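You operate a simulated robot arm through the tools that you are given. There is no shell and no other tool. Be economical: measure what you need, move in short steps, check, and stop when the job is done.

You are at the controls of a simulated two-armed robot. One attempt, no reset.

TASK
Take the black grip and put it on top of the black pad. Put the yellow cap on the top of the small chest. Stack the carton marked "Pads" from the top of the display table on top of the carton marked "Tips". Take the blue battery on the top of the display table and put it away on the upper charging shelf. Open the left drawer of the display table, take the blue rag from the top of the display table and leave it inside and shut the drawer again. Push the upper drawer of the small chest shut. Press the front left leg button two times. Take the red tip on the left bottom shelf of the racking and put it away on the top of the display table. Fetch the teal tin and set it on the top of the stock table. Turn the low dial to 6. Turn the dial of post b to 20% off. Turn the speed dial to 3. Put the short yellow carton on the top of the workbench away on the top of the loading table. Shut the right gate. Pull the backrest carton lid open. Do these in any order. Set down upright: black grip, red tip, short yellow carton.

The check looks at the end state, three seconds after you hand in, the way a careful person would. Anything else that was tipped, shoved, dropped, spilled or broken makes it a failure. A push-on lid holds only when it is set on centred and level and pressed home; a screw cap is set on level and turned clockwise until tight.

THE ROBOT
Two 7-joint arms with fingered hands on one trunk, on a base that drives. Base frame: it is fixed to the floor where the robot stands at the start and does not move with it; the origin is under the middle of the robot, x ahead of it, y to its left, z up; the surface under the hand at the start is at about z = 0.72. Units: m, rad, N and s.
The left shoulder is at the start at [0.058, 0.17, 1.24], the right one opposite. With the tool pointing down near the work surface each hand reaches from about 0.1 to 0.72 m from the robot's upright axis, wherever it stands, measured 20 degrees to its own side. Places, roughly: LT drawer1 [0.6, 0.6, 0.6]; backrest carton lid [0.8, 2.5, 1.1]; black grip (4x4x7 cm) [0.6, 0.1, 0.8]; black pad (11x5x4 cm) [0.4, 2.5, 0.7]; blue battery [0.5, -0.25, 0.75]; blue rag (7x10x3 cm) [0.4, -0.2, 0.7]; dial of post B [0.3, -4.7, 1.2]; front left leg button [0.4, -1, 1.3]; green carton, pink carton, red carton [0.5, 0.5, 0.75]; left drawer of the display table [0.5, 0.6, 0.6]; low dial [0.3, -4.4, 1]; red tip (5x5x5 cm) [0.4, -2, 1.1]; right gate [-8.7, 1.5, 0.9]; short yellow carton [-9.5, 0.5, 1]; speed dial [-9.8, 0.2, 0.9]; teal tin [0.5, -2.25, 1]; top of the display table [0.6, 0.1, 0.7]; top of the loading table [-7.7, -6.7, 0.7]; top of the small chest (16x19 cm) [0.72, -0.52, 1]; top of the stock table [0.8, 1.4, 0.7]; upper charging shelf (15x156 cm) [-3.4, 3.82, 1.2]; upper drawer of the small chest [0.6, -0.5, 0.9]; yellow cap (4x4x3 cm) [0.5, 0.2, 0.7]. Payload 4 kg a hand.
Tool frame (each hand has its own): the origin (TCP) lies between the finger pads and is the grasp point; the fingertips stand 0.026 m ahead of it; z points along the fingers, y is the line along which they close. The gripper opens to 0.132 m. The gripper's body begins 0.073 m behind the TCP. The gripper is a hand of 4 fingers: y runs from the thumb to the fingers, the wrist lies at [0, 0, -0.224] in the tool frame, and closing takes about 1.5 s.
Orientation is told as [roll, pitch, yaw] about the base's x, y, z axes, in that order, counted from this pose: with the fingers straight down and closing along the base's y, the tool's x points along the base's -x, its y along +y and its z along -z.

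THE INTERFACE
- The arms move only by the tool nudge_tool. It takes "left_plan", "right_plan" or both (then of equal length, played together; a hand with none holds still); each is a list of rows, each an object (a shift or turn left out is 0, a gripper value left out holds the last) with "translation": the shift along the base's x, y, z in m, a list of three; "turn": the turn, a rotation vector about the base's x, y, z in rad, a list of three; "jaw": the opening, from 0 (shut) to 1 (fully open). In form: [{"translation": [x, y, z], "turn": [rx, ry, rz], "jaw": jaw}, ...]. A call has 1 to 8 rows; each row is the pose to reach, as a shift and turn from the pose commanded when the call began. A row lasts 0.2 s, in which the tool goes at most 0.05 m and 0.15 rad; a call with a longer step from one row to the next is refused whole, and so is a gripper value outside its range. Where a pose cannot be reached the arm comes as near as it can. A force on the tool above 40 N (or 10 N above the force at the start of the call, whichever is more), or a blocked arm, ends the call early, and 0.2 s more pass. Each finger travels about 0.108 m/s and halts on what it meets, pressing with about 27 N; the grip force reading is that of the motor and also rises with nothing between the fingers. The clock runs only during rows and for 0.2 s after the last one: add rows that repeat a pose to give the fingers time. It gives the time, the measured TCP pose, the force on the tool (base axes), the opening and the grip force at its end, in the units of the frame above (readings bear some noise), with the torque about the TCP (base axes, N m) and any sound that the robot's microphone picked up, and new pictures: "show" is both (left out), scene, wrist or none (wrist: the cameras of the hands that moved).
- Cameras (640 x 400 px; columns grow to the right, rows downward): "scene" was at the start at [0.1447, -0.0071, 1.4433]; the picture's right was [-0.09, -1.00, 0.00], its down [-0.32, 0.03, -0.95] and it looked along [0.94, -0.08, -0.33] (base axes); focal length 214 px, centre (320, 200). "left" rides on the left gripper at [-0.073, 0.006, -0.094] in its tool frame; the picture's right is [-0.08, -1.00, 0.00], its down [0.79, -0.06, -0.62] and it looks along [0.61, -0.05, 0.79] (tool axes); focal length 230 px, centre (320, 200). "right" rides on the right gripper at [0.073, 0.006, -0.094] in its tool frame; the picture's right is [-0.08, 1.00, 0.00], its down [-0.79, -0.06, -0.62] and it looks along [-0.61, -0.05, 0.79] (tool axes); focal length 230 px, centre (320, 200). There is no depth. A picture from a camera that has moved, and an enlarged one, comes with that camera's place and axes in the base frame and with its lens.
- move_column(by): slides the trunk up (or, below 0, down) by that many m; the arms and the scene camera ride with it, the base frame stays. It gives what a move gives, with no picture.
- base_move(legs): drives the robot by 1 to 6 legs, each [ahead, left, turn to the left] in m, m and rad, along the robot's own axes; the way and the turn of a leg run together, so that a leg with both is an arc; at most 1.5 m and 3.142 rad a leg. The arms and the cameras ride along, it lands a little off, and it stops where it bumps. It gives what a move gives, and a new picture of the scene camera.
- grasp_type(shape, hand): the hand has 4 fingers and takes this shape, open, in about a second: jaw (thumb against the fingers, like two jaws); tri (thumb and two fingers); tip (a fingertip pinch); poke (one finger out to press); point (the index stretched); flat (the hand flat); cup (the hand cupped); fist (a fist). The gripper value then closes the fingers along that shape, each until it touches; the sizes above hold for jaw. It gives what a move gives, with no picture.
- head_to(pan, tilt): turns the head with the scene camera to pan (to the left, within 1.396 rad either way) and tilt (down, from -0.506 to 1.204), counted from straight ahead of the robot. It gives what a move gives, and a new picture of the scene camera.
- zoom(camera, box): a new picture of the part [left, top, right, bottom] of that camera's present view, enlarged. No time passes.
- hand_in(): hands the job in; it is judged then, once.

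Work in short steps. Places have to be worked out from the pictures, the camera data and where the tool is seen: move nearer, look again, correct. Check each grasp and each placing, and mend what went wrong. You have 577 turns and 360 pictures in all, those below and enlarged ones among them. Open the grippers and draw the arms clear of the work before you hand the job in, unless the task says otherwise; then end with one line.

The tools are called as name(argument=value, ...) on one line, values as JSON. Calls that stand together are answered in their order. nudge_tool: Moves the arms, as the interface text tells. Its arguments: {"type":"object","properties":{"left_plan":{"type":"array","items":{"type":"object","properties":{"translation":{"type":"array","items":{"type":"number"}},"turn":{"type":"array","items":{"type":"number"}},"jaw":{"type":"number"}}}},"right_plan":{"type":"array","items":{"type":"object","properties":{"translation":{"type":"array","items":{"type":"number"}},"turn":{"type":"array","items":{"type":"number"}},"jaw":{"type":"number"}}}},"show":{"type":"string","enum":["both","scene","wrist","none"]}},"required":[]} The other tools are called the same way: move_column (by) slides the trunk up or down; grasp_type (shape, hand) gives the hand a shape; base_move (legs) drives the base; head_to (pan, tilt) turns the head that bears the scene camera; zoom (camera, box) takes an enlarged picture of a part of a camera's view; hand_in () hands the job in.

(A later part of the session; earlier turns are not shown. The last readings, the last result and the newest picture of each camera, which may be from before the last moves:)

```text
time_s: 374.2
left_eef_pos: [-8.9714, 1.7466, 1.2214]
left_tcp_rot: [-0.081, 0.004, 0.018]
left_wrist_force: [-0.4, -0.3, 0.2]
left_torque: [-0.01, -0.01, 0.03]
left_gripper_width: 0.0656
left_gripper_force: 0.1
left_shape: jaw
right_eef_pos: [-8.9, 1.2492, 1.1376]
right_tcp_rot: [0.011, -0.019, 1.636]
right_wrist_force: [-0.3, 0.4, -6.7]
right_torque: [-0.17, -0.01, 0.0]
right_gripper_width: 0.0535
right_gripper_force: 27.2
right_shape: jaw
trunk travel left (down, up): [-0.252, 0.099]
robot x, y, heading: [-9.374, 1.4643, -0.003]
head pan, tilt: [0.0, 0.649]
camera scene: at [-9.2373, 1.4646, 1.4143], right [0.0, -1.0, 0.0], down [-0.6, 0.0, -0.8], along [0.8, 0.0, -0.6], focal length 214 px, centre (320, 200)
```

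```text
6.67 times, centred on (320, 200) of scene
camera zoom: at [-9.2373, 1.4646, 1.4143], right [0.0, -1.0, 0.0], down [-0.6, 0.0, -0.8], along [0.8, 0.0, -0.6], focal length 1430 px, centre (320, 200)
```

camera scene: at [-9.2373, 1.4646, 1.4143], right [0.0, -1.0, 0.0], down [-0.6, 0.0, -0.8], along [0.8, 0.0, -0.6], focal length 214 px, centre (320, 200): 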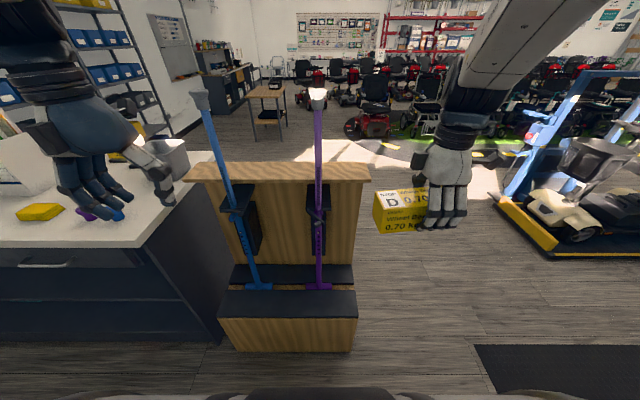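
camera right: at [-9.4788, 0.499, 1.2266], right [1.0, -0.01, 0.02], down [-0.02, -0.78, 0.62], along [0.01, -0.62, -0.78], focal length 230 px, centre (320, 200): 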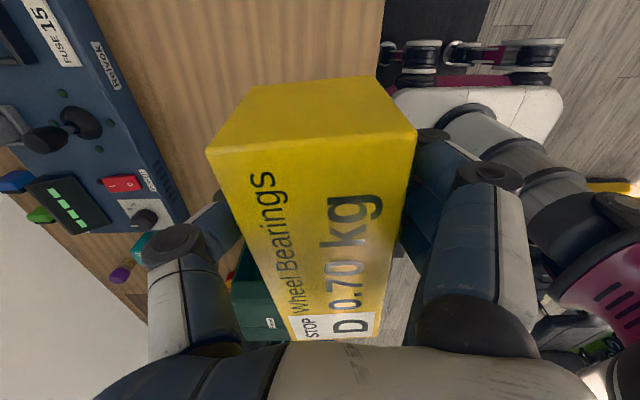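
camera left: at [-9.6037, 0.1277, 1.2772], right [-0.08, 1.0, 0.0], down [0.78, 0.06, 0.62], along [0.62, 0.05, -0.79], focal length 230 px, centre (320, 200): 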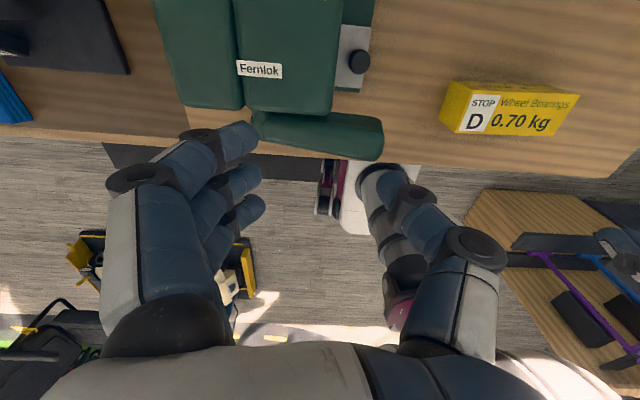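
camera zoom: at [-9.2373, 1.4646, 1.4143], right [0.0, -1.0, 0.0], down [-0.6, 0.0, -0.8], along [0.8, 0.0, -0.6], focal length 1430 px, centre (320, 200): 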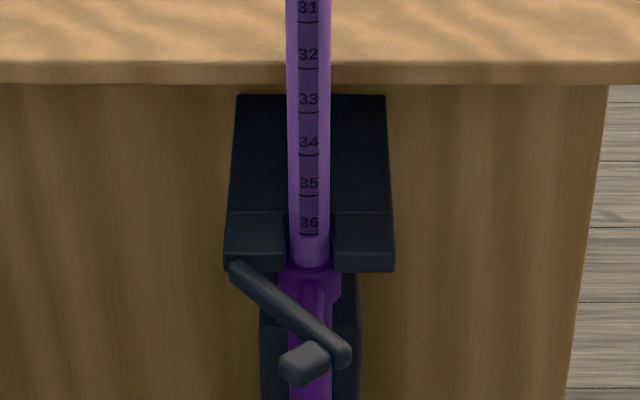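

The purple (right) gate's bar hangs open, hinged on its left; the blue one is horizontal (shut). I'll lift the free end with the left hand pointing forward. Back off 0.22 m, lower the trunk.

base_move(legs=[[-0.24, 0, 0]])

move_column(by=-0.15)

grasp_type(hand="left", shape="point")

nudge_tool(left_plan=[{"turn": [0.05, -0.13, 0], "translation": [0.02, -0.02, 0]}, {"turn": [0.08, -0.27, 0], "translation": [0.04, -0.04, 0]}, {"turn": [0.08, -0.41, 0], "translation": [0.06, -0.06, 0]}, {"turn": [0.08, -0.55, 0], "translation": [0.08, -0.08, 0]}, {"turn": [0.08, -0.69, 0], "translation": [0.1, -0.1, 0]}, {"turn": [0.08, -0.83, 0], "translation": [0.12, -0.12, 0]}, {"turn": [0.08, -0.97, 0], "translation": [0.14, -0.14, 0]}, {"turn": [0.08, -1.1, 0], "translation": [0.16, -0.15, 0]}], show="both")

```text
time_s: 376.0
left_eef_pos: [-9.2085, 1.7469, 1.2222]
left_tcp_rot: [-0.079, 0.005, 0.02]
left_wrist_force: [-0.1, 0.7, -0.7]
left_torque: [0.0, -0.04, 0.0]
left_gripper_width: 0.0657
left_gripper_force: 0.0
left_shape: jaw
right_eef_pos: [-9.1392, 1.2474, 1.1377]
right_tcp_rot: [0.011, -0.018, 1.64]
right_wrist_force: [0.3, 0.5, -6.0]
right_torque: [-0.2, -0.06, -0.02]
right_gripper_width: 0.0533
right_gripper_force: 26.9
right_shape: jaw
trunk travel left (down, up): [-0.252, 0.099]
robot x, y, heading: [-9.6176, 1.4592, -0.002]
head pan, tilt: [0.0, 0.649]
camera scene: at [-9.4753, 1.4641, 1.4143], right [0.0, -1.0, 0.0], down [-0.6, 0.0, -0.8], along [0.8, 0.0, -0.6], focal length 214 px, centre (320, 200)
```

scene: 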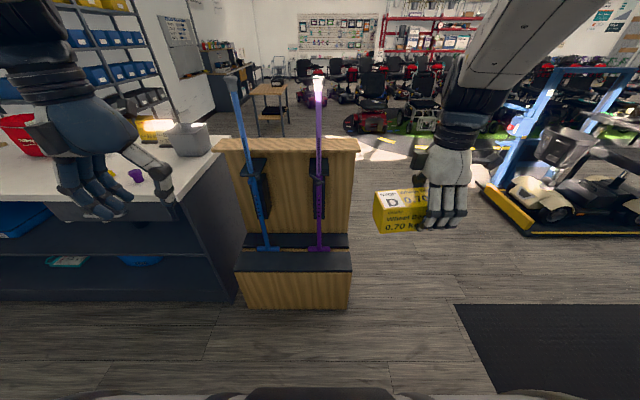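

```text
time_s: 377.8
left_eef_pos: [-9.1571, 1.7513, 0.9661]
left_tcp_rot: [-0.127, 0.302, 0.036]
left_wrist_force: [-0.1, 0.2, 0.2]
left_torque: [-0.01, -0.04, -0.02]
left_gripper_width: 0.0656
left_gripper_force: 0.1
left_shape: jaw
right_eef_pos: [-9.118, 1.2445, 0.9185]
right_tcp_rot: [0.191, -0.1, 1.594]
right_wrist_force: [0.5, -0.8, -6.2]
right_torque: [-0.16, -0.02, 0.0]
right_gripper_width: 0.0532
right_gripper_force: 26.6
right_shape: jaw
trunk travel left (down, up): [-0.102, 0.249]
robot x, y, heading: [-9.6131, 1.4634, 0.003]
head pan, tilt: [0.0, 0.649]
```

```text
time_s: 378.6
left_eef_pos: [-9.1551, 1.7505, 0.963]
left_tcp_rot: [-0.127, 0.303, 0.033]
left_wrist_force: [-0.8, -0.1, 0.0]
left_torque: [-0.02, 0.0, -0.01]
left_gripper_width: 0.1262
left_gripper_force: 0.0
left_shape: point
right_eef_pos: [-9.1149, 1.2456, 0.9185]
right_tcp_rot: [0.189, -0.1, 1.595]
right_wrist_force: [-0.7, 0.1, -7.2]
right_torque: [-0.17, 0.0, 0.01]
right_gripper_width: 0.0534
right_gripper_force: 26.9
right_shape: jaw
trunk travel left (down, up): [-0.102, 0.249]
robot x, y, heading: [-9.6145, 1.4637, 0.002]
head pan, tilt: [0.0, 0.649]
```

```text
time_s: 380.4
left_eef_pos: [-8.9556, 1.6329, 0.923]
left_tcp_rot: [-0.11, -0.78, 0.114]
left_wrist_force: [0.3, 0.2, -0.6]
left_torque: [0.01, -0.02, -0.03]
left_gripper_width: 0.126
left_gripper_force: 0.0
left_shape: point
left hand out of reach, approached as far as the arm can: row 1, 2, 3, 4, 5, 6, 7, 8
right_eef_pos: [-9.1158, 1.2449, 0.9177]
right_tcp_rot: [0.187, -0.102, 1.592]
right_wrist_force: [-0.3, -0.7, -6.5]
right_torque: [-0.15, 0.0, 0.01]
right_gripper_width: 0.0535
right_gripper_force: 27.2
right_shape: jaw
trunk travel left (down, up): [-0.102, 0.249]
robot x, y, heading: [-9.6163, 1.4617, -0.0]
head pan, tilt: [0.0, 0.649]
camera scene: at [-9.3599, 1.4634, 1.2552], right [0.0, -1.0, 0.0], down [-0.61, 0.0, -0.8], along [0.8, 0.0, -0.61], focal length 214 px, centre (320, 200)
camera left: at [-8.9692, 1.648, 1.0412], right [0.09, -0.99, 0.13], down [-0.99, -0.11, -0.11], along [0.12, -0.12, -0.98], focal length 230 px, centre (320, 200)
```

scene: 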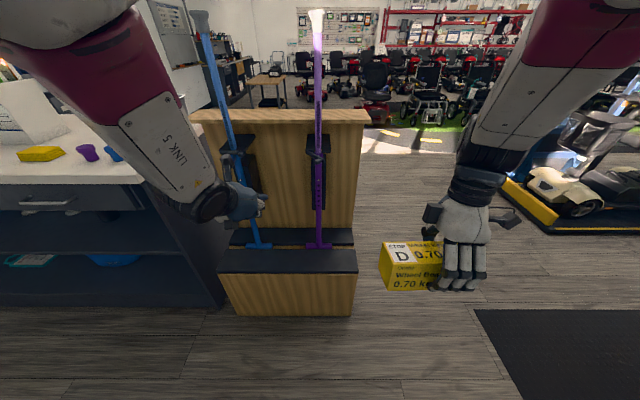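
left: 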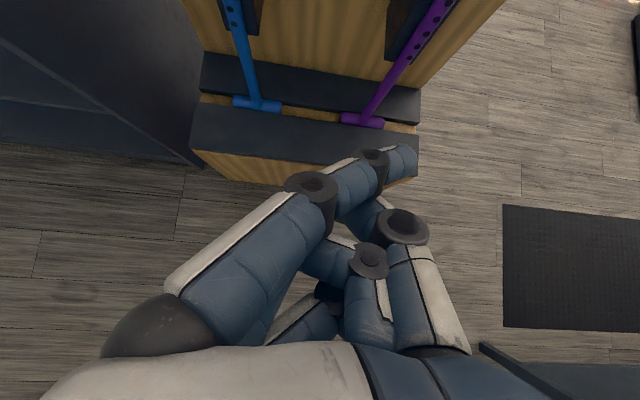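

Raise the trunk back, use a closed hand as a prod, and finish pitching forward.

move_column(by=0.15)

grasp_type(hand="left", shape="jaw")

nudge_tool(left_plan=[{"turn": [0, -0.14, 0], "translation": [0.0, 0, -0.02], "jaw": 0.5}, {"turn": [0, -0.28, 0], "translation": [0.0, 0, -0.04], "jaw": 0.2}, {"turn": [0, -0.42, 0], "translation": [0.0, 0, -0.06], "jaw": 0.0}, {"turn": [0, -0.56, 0], "translation": [0, 0, -0.08], "jaw": 0.0}, {"turn": [0, -0.7, 0], "translation": [0, 0, -0.1], "jaw": 0.0}], show="both")

```text
time_s: 382.2
left_eef_pos: [-8.951, 1.6389, 1.0819]
left_tcp_rot: [-0.099, -0.807, 0.114]
left_wrist_force: [-0.9, -0.2, 0.9]
left_torque: [-0.01, -0.02, 0.0]
left_gripper_width: 0.1263
left_gripper_force: 0.1
left_shape: point
right_eef_pos: [-9.1139, 1.2369, 1.0712]
right_tcp_rot: [0.182, -0.091, 1.586]
right_wrist_force: [-0.1, -0.6, -7.7]
right_torque: [-0.17, 0.01, -0.04]
right_gripper_width: 0.0535
right_gripper_force: 27.0
right_shape: jaw
trunk travel left (down, up): [-0.252, 0.099]
robot x, y, heading: [-9.6157, 1.4631, 0.005]
head pan, tilt: [0.0, 0.649]
```

```text
time_s: 383.1
left_eef_pos: [-8.9537, 1.6404, 1.0767]
left_tcp_rot: [-0.096, -0.797, 0.116]
left_wrist_force: [0.1, 0.1, -1.0]
left_torque: [-0.01, -0.04, -0.01]
left_gripper_width: 0.1317
left_gripper_force: 0.1
left_shape: jaw
right_eef_pos: [-9.1145, 1.2344, 1.0678]
right_tcp_rot: [0.188, -0.086, 1.581]
right_wrist_force: [0.2, 0.2, -7.0]
right_torque: [-0.19, -0.02, 0.0]
right_gripper_width: 0.0534
right_gripper_force: 27.4
right_shape: jaw
trunk travel left (down, up): [-0.252, 0.099]
robot x, y, heading: [-9.6124, 1.4643, 0.0]
head pan, tilt: [0.0, 0.649]
```

```text
time_s: 384.5
left_eef_pos: [-8.9292, 1.7717, 1.1084]
left_tcp_rot: [-0.284, -1.323, 0.206]
left_wrist_force: [-0.2, 0.2, -1.2]
left_torque: [-0.01, -0.01, 0.02]
left_gripper_width: 0.0002
left_gripper_force: 26.4
left_shape: jaw
left hand out of reach, approached as far as the arm can: row 1, 2, 3, 4, 5
right_eef_pos: [-9.1162, 1.2343, 1.0665]
right_tcp_rot: [0.191, -0.093, 1.576]
right_wrist_force: [-1.5, 0.6, -7.7]
right_torque: [-0.18, -0.01, -0.03]
right_gripper_width: 0.0532
right_gripper_force: 27.1
right_shape: jaw
trunk travel left (down, up): [-0.252, 0.099]
robot x, y, heading: [-9.6125, 1.4626, -0.002]
head pan, tilt: [0.0, 0.649]
stopped in row 5 (left hand): the arm was blocked; the commanded pose is now the measured one
camera scene: at [-9.4742, 1.4639, 1.4143], right [0.0, -1.0, 0.0], down [-0.61, 0.0, -0.8], along [0.8, 0.0, -0.61], focal length 214 px, centre (320, 200)
camera left: at [-9.0027, 1.788, 1.2002], right [-0.05, -0.99, 0.14], down [-0.79, -0.05, -0.61], along [0.61, -0.14, -0.78], focal length 230 px, centre (320, 200)
```

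scene: 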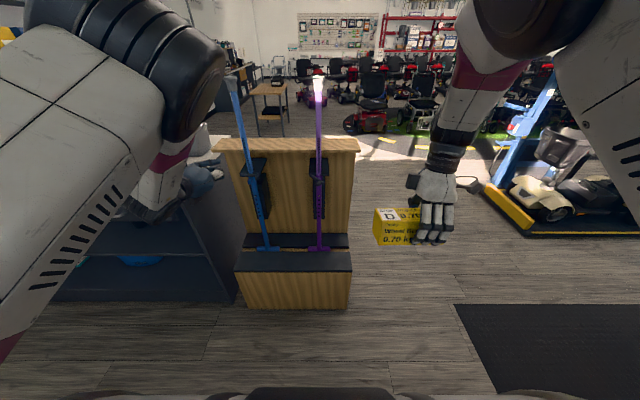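
left: 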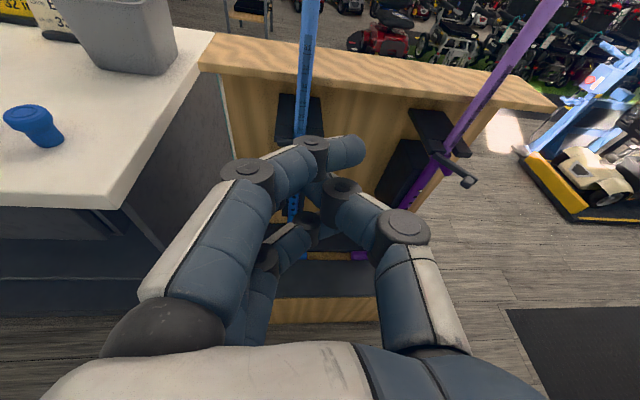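

zoom(camera="left", box=[380, 80, 500, 210])

```text
3.08 times, centred on (440, 145) of left
camera zoom: at [-9.0027, 1.788, 1.2002], right [-0.05, -0.99, 0.14], down [-0.79, -0.05, -0.61], along [0.61, -0.14, -0.78], focal length 708 px, centre (-49, 369)
```

zoom: 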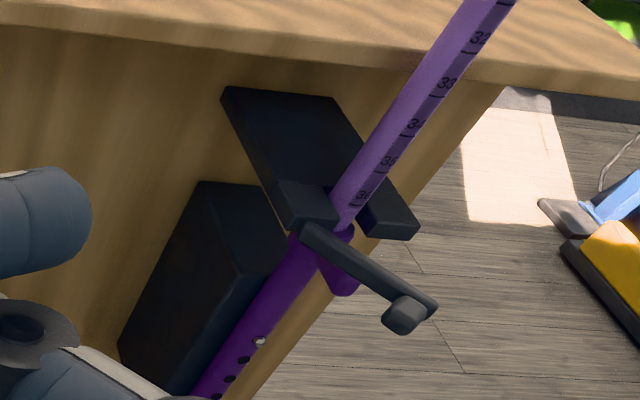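

Triangulated: the bar is horizontal at z≈0.94, pivot (−8.67, 1.508), free end (−8.733, 1.452) swung out toward me. So I just push the end toward +x with the hand pointing down. Straighten the left hand.

nudge_tool(left_plan=[{"turn": [0, 0.14, 0], "translation": [-0.03, 0, 0.02]}, {"turn": [0, 0.28, 0], "translation": [-0.06, 0, 0.04]}, {"turn": [0, 0.42, 0], "translation": [-0.09, 0, 0.06]}, {"turn": [0, 0.56, 0], "translation": [-0.12, 0, 0.06]}, {"turn": [0, 0.7, 0], "translation": [-0.15, 0, 0.06]}, {"turn": [0, 0.84, 0], "translation": [-0.18, 0, 0.06]}, {"turn": [0, 0.98, 0], "translation": [-0.2, 0, 0.06]}, {"turn": [0, 1.12, 0], "translation": [-0.2, 0, 0.06]}], show="none")

nudge_tool(left_plan=[{"turn": [0, 0.1, 0]}, {"turn": [0, 0.2, 0]}], show="none")

```text
time_s: 386.3
left_eef_pos: [-9.1284, 1.7674, 1.1661]
left_tcp_rot: [-0.097, -0.208, 0.048]
left_wrist_force: [0.1, 0.5, -0.3]
left_torque: [0.01, 0.05, -0.02]
left_gripper_width: 0.0
left_gripper_force: 27.3
left_shape: jaw
right_eef_pos: [-9.1139, 1.2333, 1.0668]
right_tcp_rot: [0.193, -0.093, 1.578]
right_wrist_force: [0.3, 0.2, -6.9]
right_torque: [-0.19, 0.01, 0.04]
right_gripper_width: 0.0533
right_gripper_force: 27.1
right_shape: jaw
trunk travel left (down, up): [-0.252, 0.099]
robot x, y, heading: [-9.6121, 1.461, 0.001]
head pan, tilt: [0.0, 0.649]
```

```text
time_s: 386.9
left_eef_pos: [-9.1303, 1.768, 1.1662]
left_tcp_rot: [-0.09, -0.009, 0.045]
left_wrist_force: [-0.1, 1.1, -0.2]
left_torque: [-0.01, 0.01, 0.04]
left_gripper_width: 0.0
left_gripper_force: 27.0
left_shape: jaw
right_eef_pos: [-9.1154, 1.2329, 1.0678]
right_tcp_rot: [0.193, -0.093, 1.578]
right_wrist_force: [0.6, 0.4, -6.4]
right_torque: [-0.19, -0.01, 0.0]
right_gripper_width: 0.0534
right_gripper_force: 26.7
right_shape: jaw
trunk travel left (down, up): [-0.252, 0.099]
robot x, y, heading: [-9.612, 1.4635, 0.003]
head pan, tilt: [0.0, 0.649]
```

base_move(legs=[[0, -0.21, 0], [0.18, 0, 0]])

nudge_tool(left_plan=[{"translation": [0.02, -0.03, -0.03], "turn": [0.09, 0, -0.04]}, {"translation": [0.04, -0.06, -0.06], "turn": [0.09, 0, -0.04]}, {"translation": [0.06, -0.09, -0.09], "turn": [0.09, 0, -0.04]}, {"translation": [0.08, -0.11, -0.13], "turn": [0.09, 0, -0.04]}, {"translation": [0.09, -0.115, -0.17], "turn": [0.09, 0, -0.04]}, {"translation": [0.09, -0.115, -0.21], "turn": [0.09, 0, -0.04]}], show="both")

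```text
time_s: 390.5
left_eef_pos: [-8.9485, 1.5611, 1.1659]
left_tcp_rot: [-0.091, -0.01, 0.047]
left_wrist_force: [0.5, 0.6, 0.4]
left_torque: [-0.01, 0.0, 0.04]
left_gripper_width: 0.0
left_gripper_force: 27.0
left_shape: jaw
right_eef_pos: [-8.9322, 1.0281, 1.0673]
right_tcp_rot: [0.192, -0.091, 1.579]
right_wrist_force: [0.5, 0.4, -7.4]
right_torque: [-0.18, 0.02, -0.01]
right_gripper_width: 0.0537
right_gripper_force: 27.5
right_shape: jaw
trunk travel left (down, up): [-0.252, 0.099]
robot x, y, heading: [-9.4315, 1.2554, 0.005]
head pan, tilt: [0.0, 0.649]
camera scene: at [-9.2918, 1.2579, 1.4143], right [0.0, -1.0, 0.0], down [-0.61, 0.0, -0.8], along [0.8, 0.0, -0.61], focal length 214 px, centre (320, 200)
```

scene: 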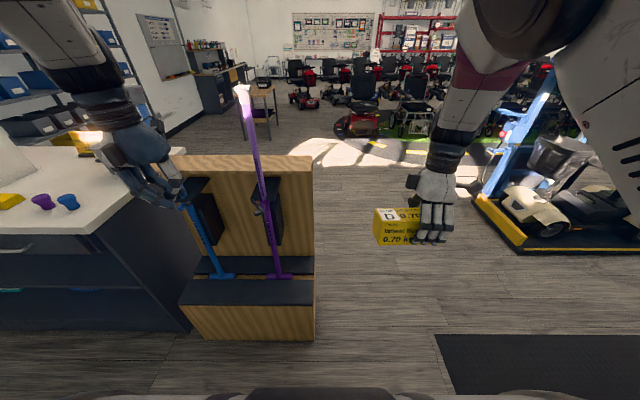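

```text
time_s: 391.9
left_eef_pos: [-8.8584, 1.4438, 0.9536]
left_tcp_rot: [0.002, -0.012, 0.003]
left_wrist_force: [-0.2, 0.4, -0.3]
left_torque: [0.03, 0.02, -0.01]
left_gripper_width: 0.0
left_gripper_force: 26.7
left_shape: jaw
right_eef_pos: [-8.9326, 1.0275, 1.0673]
right_tcp_rot: [0.191, -0.091, 1.577]
right_wrist_force: [0.0, -0.3, -7.1]
right_torque: [-0.22, 0.01, -0.02]
right_gripper_width: 0.0534
right_gripper_force: 26.6
right_shape: jaw
trunk travel left (down, up): [-0.252, 0.099]
robot x, y, heading: [-9.4287, 1.2556, 0.002]
head pan, tilt: [0.0, 0.649]
camera scene: at [-9.2917, 1.2581, 1.4142], right [0.0, -1.0, 0.0], down [-0.61, 0.0, -0.8], along [0.8, 0.0, -0.61], focal length 214 px, centre (320, 200)
camera left: at [-8.7852, 1.4505, 1.0489], right [0.08, -1.0, 0.0], down [-0.79, -0.07, 0.61], along [-0.61, -0.05, -0.79], focal length 230 px, centre (320, 200)
```

scene: 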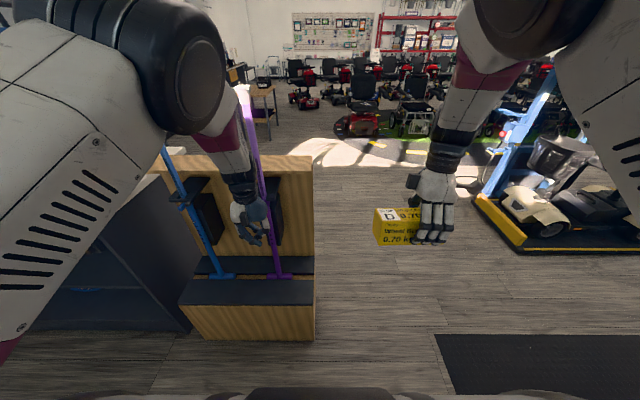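
left: 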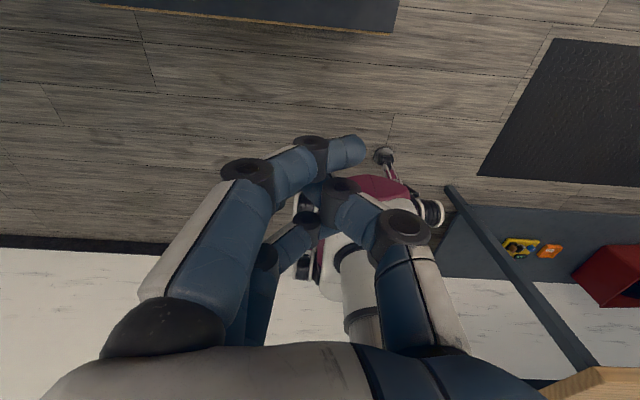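

The wrist camera would hit the stick; pitch the hand forward by 0.8 so the fingertips lead.

nudge_tool(left_plan=[{"turn": [0, -0.13, 0], "translation": [-0.02, 0, 0]}, {"turn": [0, -0.27, 0], "translation": [-0.03, 0, 0]}, {"turn": [0, -0.41, 0], "translation": [-0.03, 0, 0]}, {"turn": [0, -0.55, 0], "translation": [-0.03, 0, 0]}, {"turn": [0, -0.69, 0], "translation": [-0.03, 0, 0]}, {"turn": [0, -0.8, 0], "translation": [-0.03, 0, 0]}], show="both")

```text
time_s: 393.3
left_eef_pos: [-8.8882, 1.447, 0.9565]
left_tcp_rot: [-0.007, -0.814, 0.008]
left_wrist_force: [-0.3, -0.3, 0.3]
left_torque: [-0.02, 0.01, -0.01]
left_gripper_width: 0.0
left_gripper_force: 26.8
left_shape: jaw
right_eef_pos: [-8.9331, 1.0292, 1.0681]
right_tcp_rot: [0.191, -0.093, 1.577]
right_wrist_force: [0.3, 0.7, -7.4]
right_torque: [-0.17, 0.01, -0.01]
right_gripper_width: 0.0535
right_gripper_force: 26.9
right_shape: jaw
trunk travel left (down, up): [-0.252, 0.099]
robot x, y, heading: [-9.428, 1.2589, 0.005]
head pan, tilt: [0.0, 0.649]
camera scene: at [-9.2924, 1.2582, 1.4143], right [0.0, -1.0, 0.0], down [-0.61, 0.0, -0.8], along [0.8, 0.0, -0.61], focal length 214 px, centre (320, 200)
camera left: at [-8.9061, 1.4533, 1.0746], right [0.06, -1.0, 0.06], down [-0.99, -0.07, -0.15], along [0.15, -0.05, -0.99], focal length 230 px, centre (320, 200)
```

scene: 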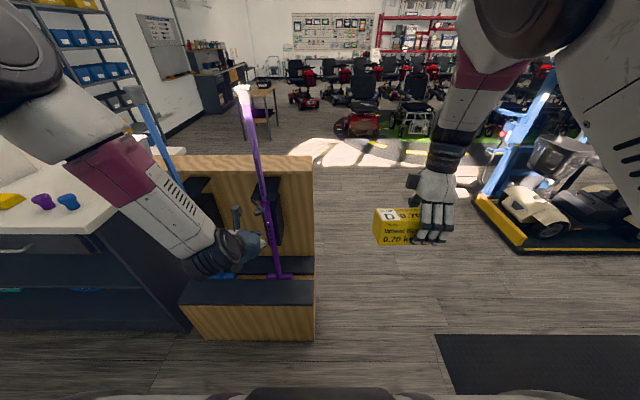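
left: 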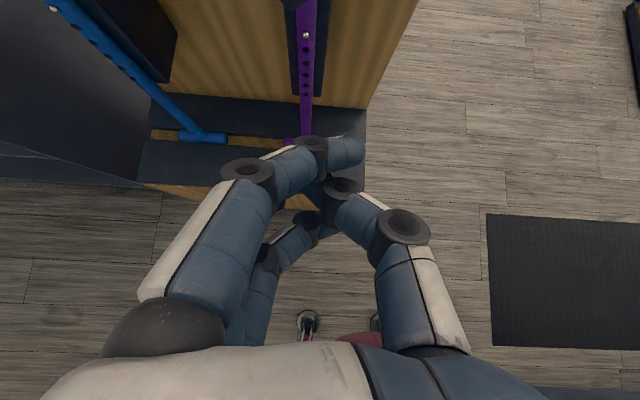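

Push forward toward the bar end.

nudge_tool(left_plan=[{"translation": [0.03, 0, -0.005]}, {"translation": [0.06, -0.003, -0.005]}, {"translation": [0.09, -0.006, -0.005]}, {"translation": [0.12, -0.008, -0.005]}, {"translation": [0.14, -0.01, -0.005]}], show="wrist")

zoom(camera="scene", box=[200, 150, 320, 260])

```text
time_s: 394.5
left_eef_pos: [-8.7529, 1.4288, 0.9513]
left_tcp_rot: [-0.007, -0.809, -0.001]
left_wrist_force: [-22.6, -16.7, 5.2]
left_torque: [0.09, 0.21, 0.26]
left_gripper_width: 0.0
left_gripper_force: 26.9
left_shape: jaw
right_eef_pos: [-8.9373, 1.0247, 1.0674]
right_tcp_rot: [0.189, -0.095, 1.576]
right_wrist_force: [0.8, -0.4, -7.2]
right_torque: [-0.18, -0.02, 0.01]
right_gripper_width: 0.0535
right_gripper_force: 27.3
right_shape: jaw
trunk travel left (down, up): [-0.252, 0.099]
robot x, y, heading: [-9.4319, 1.2576, 0.002]
head pan, tilt: [0.0, 0.649]
camera left: at [-8.7703, 1.4356, 1.0712], right [0.05, -1.0, 0.06], down [-0.99, -0.06, -0.14], along [0.14, -0.05, -0.99], focal length 230 px, centre (320, 200)
```

left: 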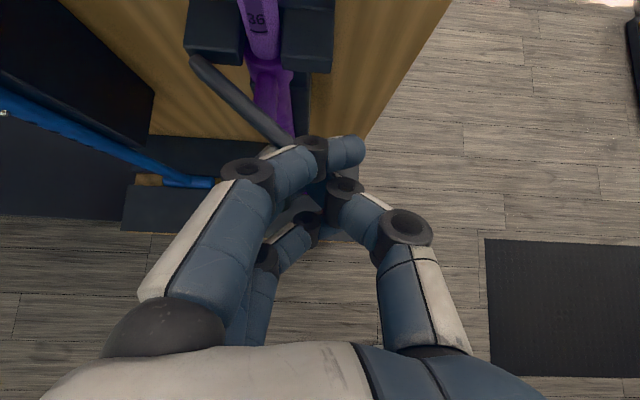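

```text
3.64 times, centred on (260, 205) of scene
camera zoom: at [-9.2963, 1.2545, 1.4147], right [0.0, -1.0, 0.0], down [-0.6, 0.0, -0.8], along [0.8, 0.0, -0.6], focal length 780 px, centre (538, 182)
```

zoom: 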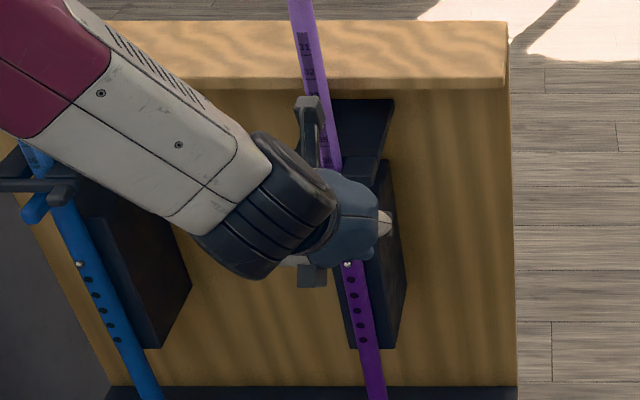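

The bar end is at my fingertips, pushing sideways. Back off 3 cm, shift 2.5 cm left and push again.

nudge_tool(left_plan=[{"translation": [-0.03, 0.0, 0]}, {"translation": [-0.03, 0.03, 0]}, {"translation": [0.0, 0.03, 0]}, {"translation": [0.02, 0.028, 0]}, {"translation": [0.04, 0.026, 0]}], show="wrist")

```text
time_s: 395.2
left_eef_pos: [-8.7754, 1.4605, 0.9465]
left_tcp_rot: [-0.016, -0.792, 0.005]
left_wrist_force: [-5.6, -1.4, -0.3]
left_torque: [-0.07, 0.17, 0.03]
left_gripper_width: 0.0002
left_gripper_force: 26.9
left_shape: jaw
right_eef_pos: [-8.9324, 1.0271, 1.0667]
right_tcp_rot: [0.195, -0.097, 1.577]
right_wrist_force: [0.9, -0.3, -7.3]
right_torque: [-0.18, 0.08, -0.03]
right_gripper_width: 0.0535
right_gripper_force: 27.0
right_shape: jaw
trunk travel left (down, up): [-0.252, 0.099]
robot x, y, heading: [-9.429, 1.2556, 0.009]
head pan, tilt: [0.0, 0.649]
stopped in row 3 (left hand): the force on the tool passed its limit at 53 N (the readings are from after the stop); the commanded pose is now the measured one
camera left: at [-8.789, 1.4673, 1.0636], right [0.05, -1.0, 0.07], down [-0.99, -0.06, -0.12], along [0.13, -0.06, -0.99], focal length 230 px, centre (320, 200)
```

left: 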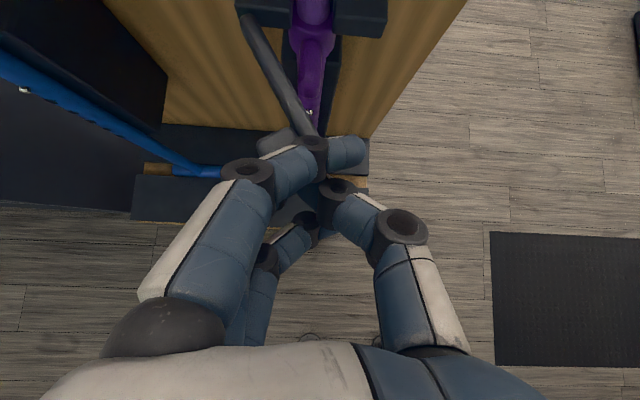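

I was pushing the bar end-on. Go around to its left side and sweep it along its arc (right, then forward).

nudge_tool(left_plan=[{"translation": [-0.045, 0.0, 0]}, {"translation": [-0.08, 0.02, 0]}, {"translation": [-0.08, 0.06, 0]}, {"translation": [-0.06, 0.085, 0]}, {"translation": [-0.02, 0.08, 0]}], show="wrist")

```text
time_s: 396.4
left_eef_pos: [-8.794, 1.5419, 0.9464]
left_tcp_rot: [-0.015, -0.795, 0.006]
left_wrist_force: [-0.6, -0.3, -0.4]
left_torque: [0.02, 0.02, 0.0]
left_gripper_width: 0.0002
left_gripper_force: 26.6
left_shape: jaw
right_eef_pos: [-8.9326, 1.0278, 1.0675]
right_tcp_rot: [0.192, -0.094, 1.578]
right_wrist_force: [0.4, -0.2, -7.7]
right_torque: [-0.18, -0.01, -0.01]
right_gripper_width: 0.0534
right_gripper_force: 27.1
right_shape: jaw
trunk travel left (down, up): [-0.252, 0.099]
robot x, y, heading: [-9.4308, 1.2572, 0.005]
head pan, tilt: [0.0, 0.649]
camera left: at [-8.8094, 1.5476, 1.0642], right [0.05, -1.0, 0.07], down [-0.99, -0.06, -0.13], along [0.13, -0.06, -0.99], focal length 230 px, centre (320, 200)
```

left: 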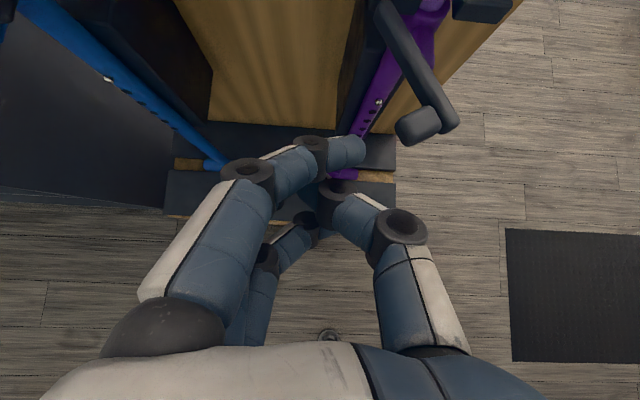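

Bar end at (−8.744, 1.465), knob on its left side, my fingertips left of it. Sweep along the arc.

nudge_tool(left_plan=[{"translation": [0.019, -0.014, 0]}, {"translation": [0.027, -0.044, 0]}, {"translation": [0.037, -0.064, 0]}, {"translation": [0.052, -0.079, 0]}, {"translation": [0.067, -0.089, 0]}], show="wrist")

```text
time_s: 397.6
left_eef_pos: [-8.7281, 1.4512, 0.9462]
left_tcp_rot: [-0.017, -0.795, 0.005]
left_wrist_force: [0.3, -0.2, -0.4]
left_torque: [0.0, 0.01, -0.01]
left_gripper_width: 0.0
left_gripper_force: 27.1
left_shape: jaw
right_eef_pos: [-8.9326, 1.027, 1.0666]
right_tcp_rot: [0.193, -0.095, 1.576]
right_wrist_force: [0.2, 0.7, -6.7]
right_torque: [-0.19, 0.01, -0.01]
right_gripper_width: 0.0534
right_gripper_force: 27.4
right_shape: jaw
trunk travel left (down, up): [-0.252, 0.099]
robot x, y, heading: [-9.4323, 1.255, 0.006]
head pan, tilt: [0.0, 0.649]
camera left: at [-8.7429, 1.4584, 1.0647], right [0.05, -1.0, 0.07], down [-0.99, -0.06, -0.13], along [0.13, -0.06, -0.99], focal length 230 px, centre (320, 200)
```

left: 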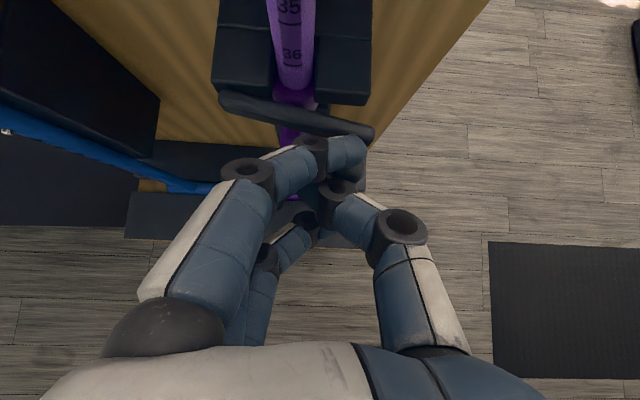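

Nearly shut. Push forward the last bit.

nudge_tool(left_plan=[{"translation": [0.008, -0.005, 0]}, {"translation": [0.016, -0.008, 0]}, {"translation": [0.024, -0.01, 0]}, {"translation": [0.032, -0.01, 0]}], show="wrist")

```text
time_s: 398.6
left_eef_pos: [-8.7014, 1.4428, 0.9487]
left_tcp_rot: [-0.023, -0.793, 0.014]
left_wrist_force: [-21.1, 4.2, 13.2]
left_torque: [-0.11, 0.24, 0.11]
left_gripper_width: 0.0003
left_gripper_force: 27.4
left_shape: jaw
right_eef_pos: [-8.9379, 1.0291, 1.0687]
right_tcp_rot: [0.191, -0.096, 1.581]
right_wrist_force: [0.3, 0.0, -6.8]
right_torque: [-0.21, 0.04, 0.0]
right_gripper_width: 0.0538
right_gripper_force: 27.1
right_shape: jaw
trunk travel left (down, up): [-0.252, 0.099]
robot x, y, heading: [-9.4336, 1.2601, 0.007]
head pan, tilt: [0.0, 0.649]
stopped in row 4 (left hand): the force on the tool passed its limit at 49 N (the readings are from after the stop); the commanded pose is now the measured one
camera left: at [-8.7167, 1.45, 1.0667], right [0.05, -1.0, 0.07], down [-0.99, -0.06, -0.13], along [0.13, -0.06, -0.99], focal length 230 px, centre (320, 200)
```

left: 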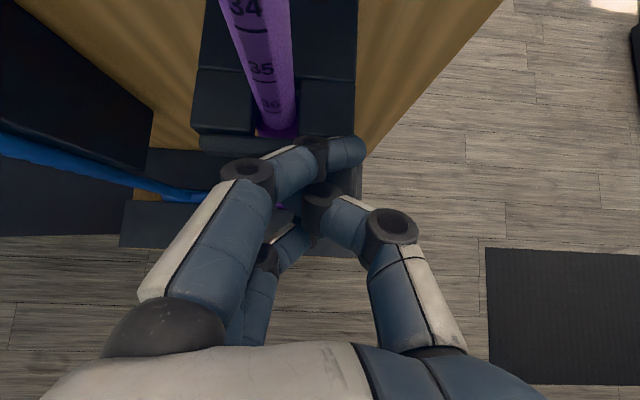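

Shut against the stop. Withdraw and check.

nudge_tool(left_plan=[{"translation": [-0.045, 0, 0]}, {"translation": [-0.09, 0, 0]}, {"translation": [-0.13, 0.0, 0.01]}, {"translation": [-0.17, 0.0, 0.02]}], show="wrist")

zoom(camera="scene", box=[210, 150, 310, 250])

```text
time_s: 399.6
left_eef_pos: [-8.8677, 1.4436, 0.9659]
left_tcp_rot: [-0.021, -0.793, 0.012]
left_wrist_force: [-0.5, -0.1, -0.7]
left_torque: [-0.01, 0.01, 0.0]
left_gripper_width: 0.0002
left_gripper_force: 26.9
left_shape: jaw
right_eef_pos: [-8.9341, 1.0281, 1.068]
right_tcp_rot: [0.191, -0.095, 1.578]
right_wrist_force: [-1.1, 0.1, -7.1]
right_torque: [-0.15, -0.03, -0.04]
right_gripper_width: 0.0533
right_gripper_force: 27.3
right_shape: jaw
trunk travel left (down, up): [-0.252, 0.099]
robot x, y, heading: [-9.4278, 1.2584, 0.008]
head pan, tilt: [0.0, 0.649]
camera left: at [-8.8833, 1.451, 1.0845], right [0.05, -1.0, 0.07], down [-0.99, -0.06, -0.13], along [0.13, -0.06, -0.99], focal length 230 px, centre (320, 200)
```

left: 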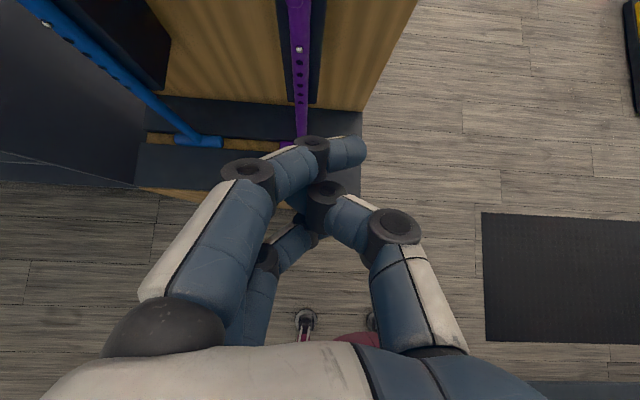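

```text
4.00 times, centred on (260, 200) of scene
camera zoom: at [-9.294, 1.2587, 1.4144], right [0.01, -1.0, 0.0], down [-0.6, 0.0, -0.8], along [0.8, 0.0, -0.6], focal length 858 px, centre (560, 200)
```

zoom: 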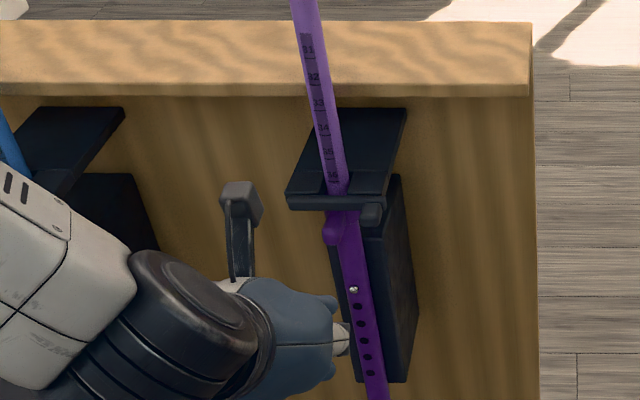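

Gate is shut like its twin. Raise and straighten the left hand before leaving.

nudge_tool(left_plan=[{"turn": [0, 0.13, 0], "translation": [-0.02, 0, 0.04]}, {"turn": [0, 0.27, 0], "translation": [-0.04, 0, 0.08]}, {"turn": [0, 0.41, 0], "translation": [-0.06, 0, 0.12]}, {"turn": [0, 0.55, 0], "translation": [-0.07, 0, 0.16]}, {"turn": [0, 0.69, 0], "translation": [-0.08, 0, 0.2]}, {"turn": [0, 0.79, 0], "translation": [-0.08, 0, 0.23]}], show="none")

base_move(legs=[[0, -0.26, 0], [0.65, 0, 0]])

base_move(legs=[[0, 0, -1.57]])

head_to(pan=0.3, tilt=0.2)

```text
time_s: 401.0
left_eef_pos: [-8.9481, 1.4416, 1.1953]
left_tcp_rot: [-0.014, 0.001, 0.008]
left_wrist_force: [-0.2, -0.3, -0.5]
left_torque: [-0.03, 0.01, 0.01]
left_gripper_width: 0.0002
left_gripper_force: 26.5
left_shape: jaw
right_eef_pos: [-8.9329, 1.0294, 1.0664]
right_tcp_rot: [0.192, -0.095, 1.581]
right_wrist_force: [-0.5, -0.1, -6.6]
right_torque: [-0.18, 0.0, 0.02]
right_gripper_width: 0.0533
right_gripper_force: 27.2
right_shape: jaw
trunk travel left (down, up): [-0.252, 0.099]
robot x, y, heading: [-9.4349, 1.2576, 0.007]
head pan, tilt: [0.0, 0.649]
```

```text
time_s: 407.1
left_eef_pos: [-8.3057, 1.1848, 1.1954]
left_tcp_rot: [-0.014, -0.003, 0.009]
left_wrist_force: [0.2, 0.0, 0.8]
left_torque: [0.0, -0.02, -0.01]
left_gripper_width: 0.0
left_gripper_force: 27.1
left_shape: jaw
right_eef_pos: [-8.2897, 0.7717, 1.0673]
right_tcp_rot: [0.192, -0.093, 1.585]
right_wrist_force: [0.4, -0.1, -7.0]
right_torque: [-0.16, 0.02, 0.01]
right_gripper_width: 0.0533
right_gripper_force: 26.8
right_shape: jaw
trunk travel left (down, up): [-0.252, 0.099]
robot x, y, heading: [-8.7916, 0.9981, 0.015]
head pan, tilt: [0.0, 0.649]
camera scene: at [-8.6503, 1.0008, 1.4143], right [0.01, -1.0, 0.0], down [-0.61, -0.01, -0.8], along [0.8, 0.01, -0.61], focal length 214 px, centre (320, 200)
```

scene: 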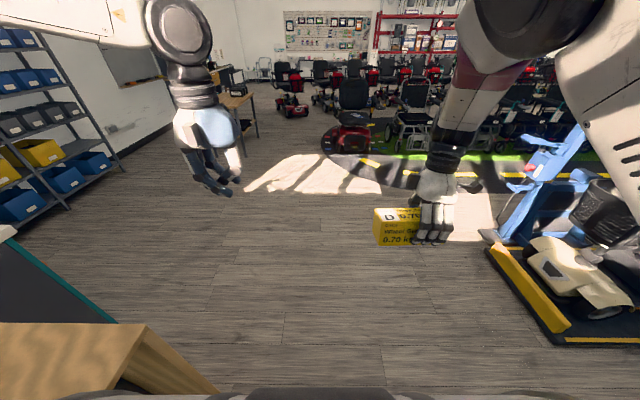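

```text
time_s: 409.6
left_eef_pos: [-8.3545, 0.8006, 1.1988]
left_tcp_rot: [-0.009, -0.004, -0.74]
left_wrist_force: [-0.6, -0.1, -0.2]
left_torque: [0.04, -0.08, -0.03]
left_gripper_width: 0.0001
left_gripper_force: 26.7
left_shape: jaw
right_eef_pos: [-8.624, 0.4886, 1.0674]
right_tcp_rot: [0.19, -0.103, 0.83]
right_wrist_force: [-2.2, -0.7, -6.4]
right_torque: [-0.12, -0.02, -0.03]
right_gripper_width: 0.0531
right_gripper_force: 27.8
right_shape: jaw
trunk travel left (down, up): [-0.252, 0.099]
robot x, y, heading: [-8.8287, 0.9955, -0.744]
head pan, tilt: [0.0, 0.649]
stopped in leg 1: the robot was blocked; the commanded pose is now the measured one
camera scene: at [-8.7346, 0.9016, 1.415], right [-0.68, -0.74, -0.01], down [-0.44, 0.41, -0.8], along [0.59, -0.54, -0.6], focal length 214 px, centre (320, 200)
```

scene: 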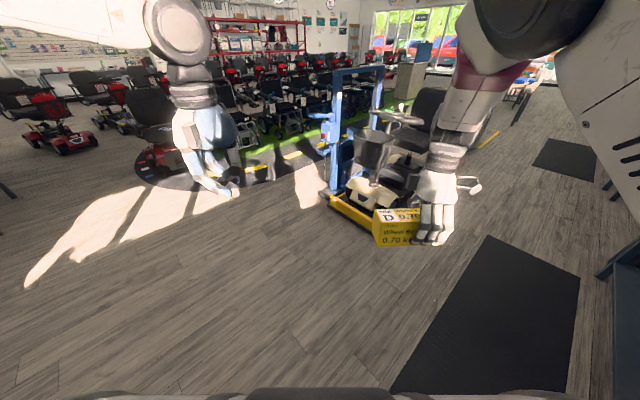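

```text
time_s: 410.5
left_eef_pos: [-8.3473, 0.8031, 1.1949]
left_tcp_rot: [-0.011, 0.001, -0.735]
left_wrist_force: [-0.2, -0.2, -0.2]
left_torque: [0.0, -0.03, -0.01]
left_gripper_width: 0.0
left_gripper_force: 26.8
left_shape: jaw
right_eef_pos: [-8.6178, 0.4904, 1.0656]
right_tcp_rot: [0.192, -0.098, 0.831]
right_wrist_force: [0.2, 0.4, -6.4]
right_torque: [-0.16, 0.09, 0.0]
right_gripper_width: 0.0533
right_gripper_force: 27.1
right_shape: jaw
trunk travel left (down, up): [-0.252, 0.099]
robot x, y, heading: [-8.827, 0.9973, -0.74]
head pan, tilt: [0.3, 0.201]
camera scene: at [-8.7068, 0.9225, 1.4554], right [-0.43, -0.9, 0.0], down [-0.18, 0.09, -0.98], along [0.89, -0.42, -0.2], focal length 214 px, centre (320, 200)
```

scene: 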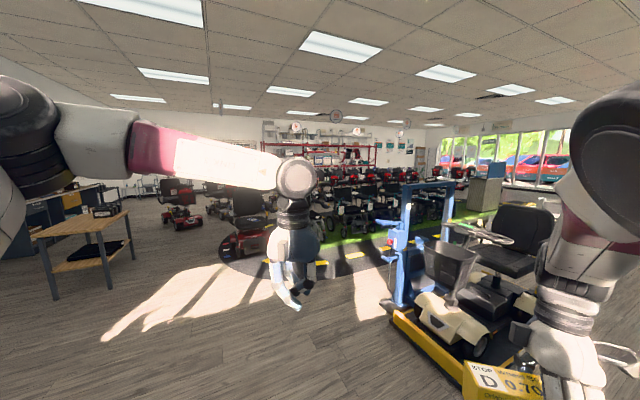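

Base corner touched the stand; move away from it first (−y), then turn.

base_move(legs=[[0.17, -0.19, 0], [0, 0, -0.83]])

head_to(pan=0.0, tilt=0.15)

```text
time_s: 415.0
left_eef_pos: [-8.6557, 0.2575, 1.1958]
left_tcp_rot: [-0.014, -0.001, -1.569]
left_wrist_force: [0.0, -0.2, 0.5]
left_torque: [-0.03, 0.0, 0.05]
left_gripper_width: 0.0
left_gripper_force: 27.2
left_shape: jaw
right_eef_pos: [-9.069, 0.2463, 1.066]
right_tcp_rot: [0.193, -0.098, 0.0]
right_wrist_force: [-1.2, 0.2, -7.7]
right_torque: [-0.02, 0.19, -0.01]
right_gripper_width: 0.0531
right_gripper_force: 27.3
right_shape: jaw
trunk travel left (down, up): [-0.252, 0.099]
robot x, y, heading: [-8.8385, 0.7423, -1.57]
head pan, tilt: [0.3, 0.201]
camera scene: at [-8.809, 0.6037, 1.4554], right [-0.96, -0.29, 0.0], down [-0.06, 0.19, -0.98], along [0.29, -0.94, -0.2], focal length 214 px, centre (320, 200)
```

scene: 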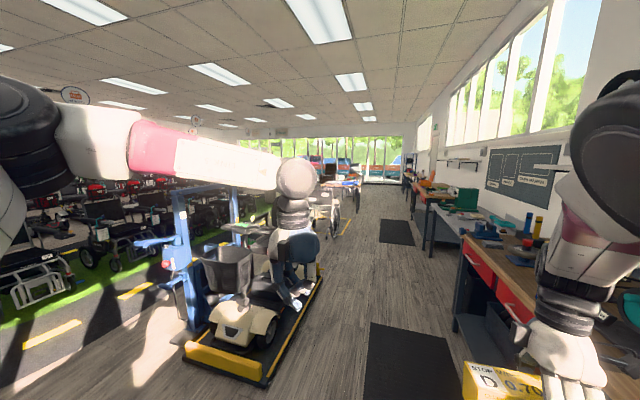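

```text
time_s: 415.8
left_eef_pos: [-8.6542, 0.2565, 1.1953]
left_tcp_rot: [-0.013, 0.0, -1.57]
left_wrist_force: [-0.5, -1.0, -0.2]
left_torque: [0.0, 0.0, -0.02]
left_gripper_width: 0.0001
left_gripper_force: 26.8
left_shape: jaw
right_eef_pos: [-9.0693, 0.2467, 1.0655]
right_tcp_rot: [0.192, -0.097, -0.002]
right_wrist_force: [0.3, -0.1, -6.6]
right_torque: [-0.02, 0.16, 0.0]
right_gripper_width: 0.0527
right_gripper_force: 26.9
right_shape: jaw
trunk travel left (down, up): [-0.252, 0.099]
robot x, y, heading: [-8.8367, 0.7424, -1.576]
head pan, tilt: [0.0, 0.15]
camera scene: at [-8.8362, 0.6, 1.4601], right [-1.0, 0.0, 0.0], down [0.0, 0.15, -0.99], along [0.0, -0.99, -0.15], focal length 214 px, centre (320, 200)
```

scene: 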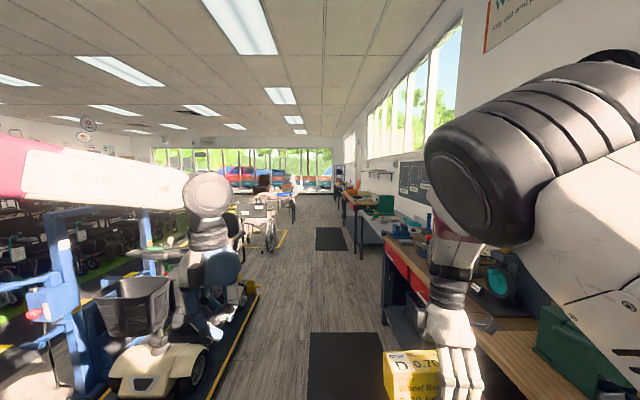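

Corridor ahead is clear at x≈−8.85. Drive forward in stages.

base_move(legs=[[1.4, 0, 0], [1.4, 0, 0], [1.2, 0, 0]])

```text
time_s: 435.1
left_eef_pos: [-8.6146, -3.7608, 1.1958]
left_tcp_rot: [-0.012, 0.001, -1.551]
left_wrist_force: [0.1, -0.3, -0.2]
left_torque: [-0.03, 0.0, -0.03]
left_gripper_width: 0.0
left_gripper_force: 27.2
left_shape: jaw
right_eef_pos: [-9.0261, -3.7783, 1.0668]
right_tcp_rot: [0.194, -0.098, 0.016]
right_wrist_force: [0.6, -0.2, -7.4]
right_torque: [-0.03, 0.16, 0.0]
right_gripper_width: 0.0529
right_gripper_force: 27.3
right_shape: jaw
trunk travel left (down, up): [-0.252, 0.099]
robot x, y, heading: [-8.8038, -3.2778, -1.556]
head pan, tilt: [0.0, 0.15]
camera scene: at [-8.801, -3.4208, 1.4601], right [-1.0, -0.01, 0.0], down [0.0, 0.15, -0.99], along [0.01, -0.99, -0.15], focal length 214 px, centre (320, 200)
```

scene: 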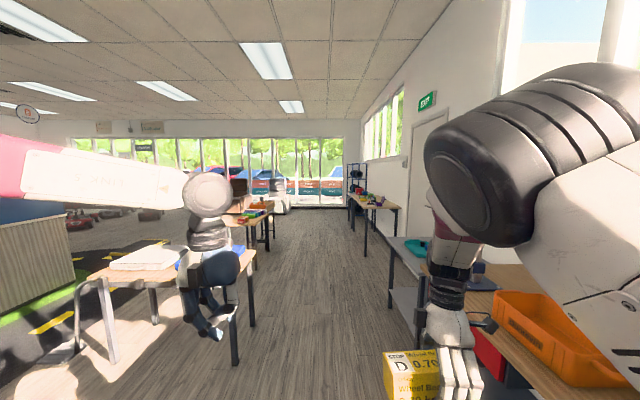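

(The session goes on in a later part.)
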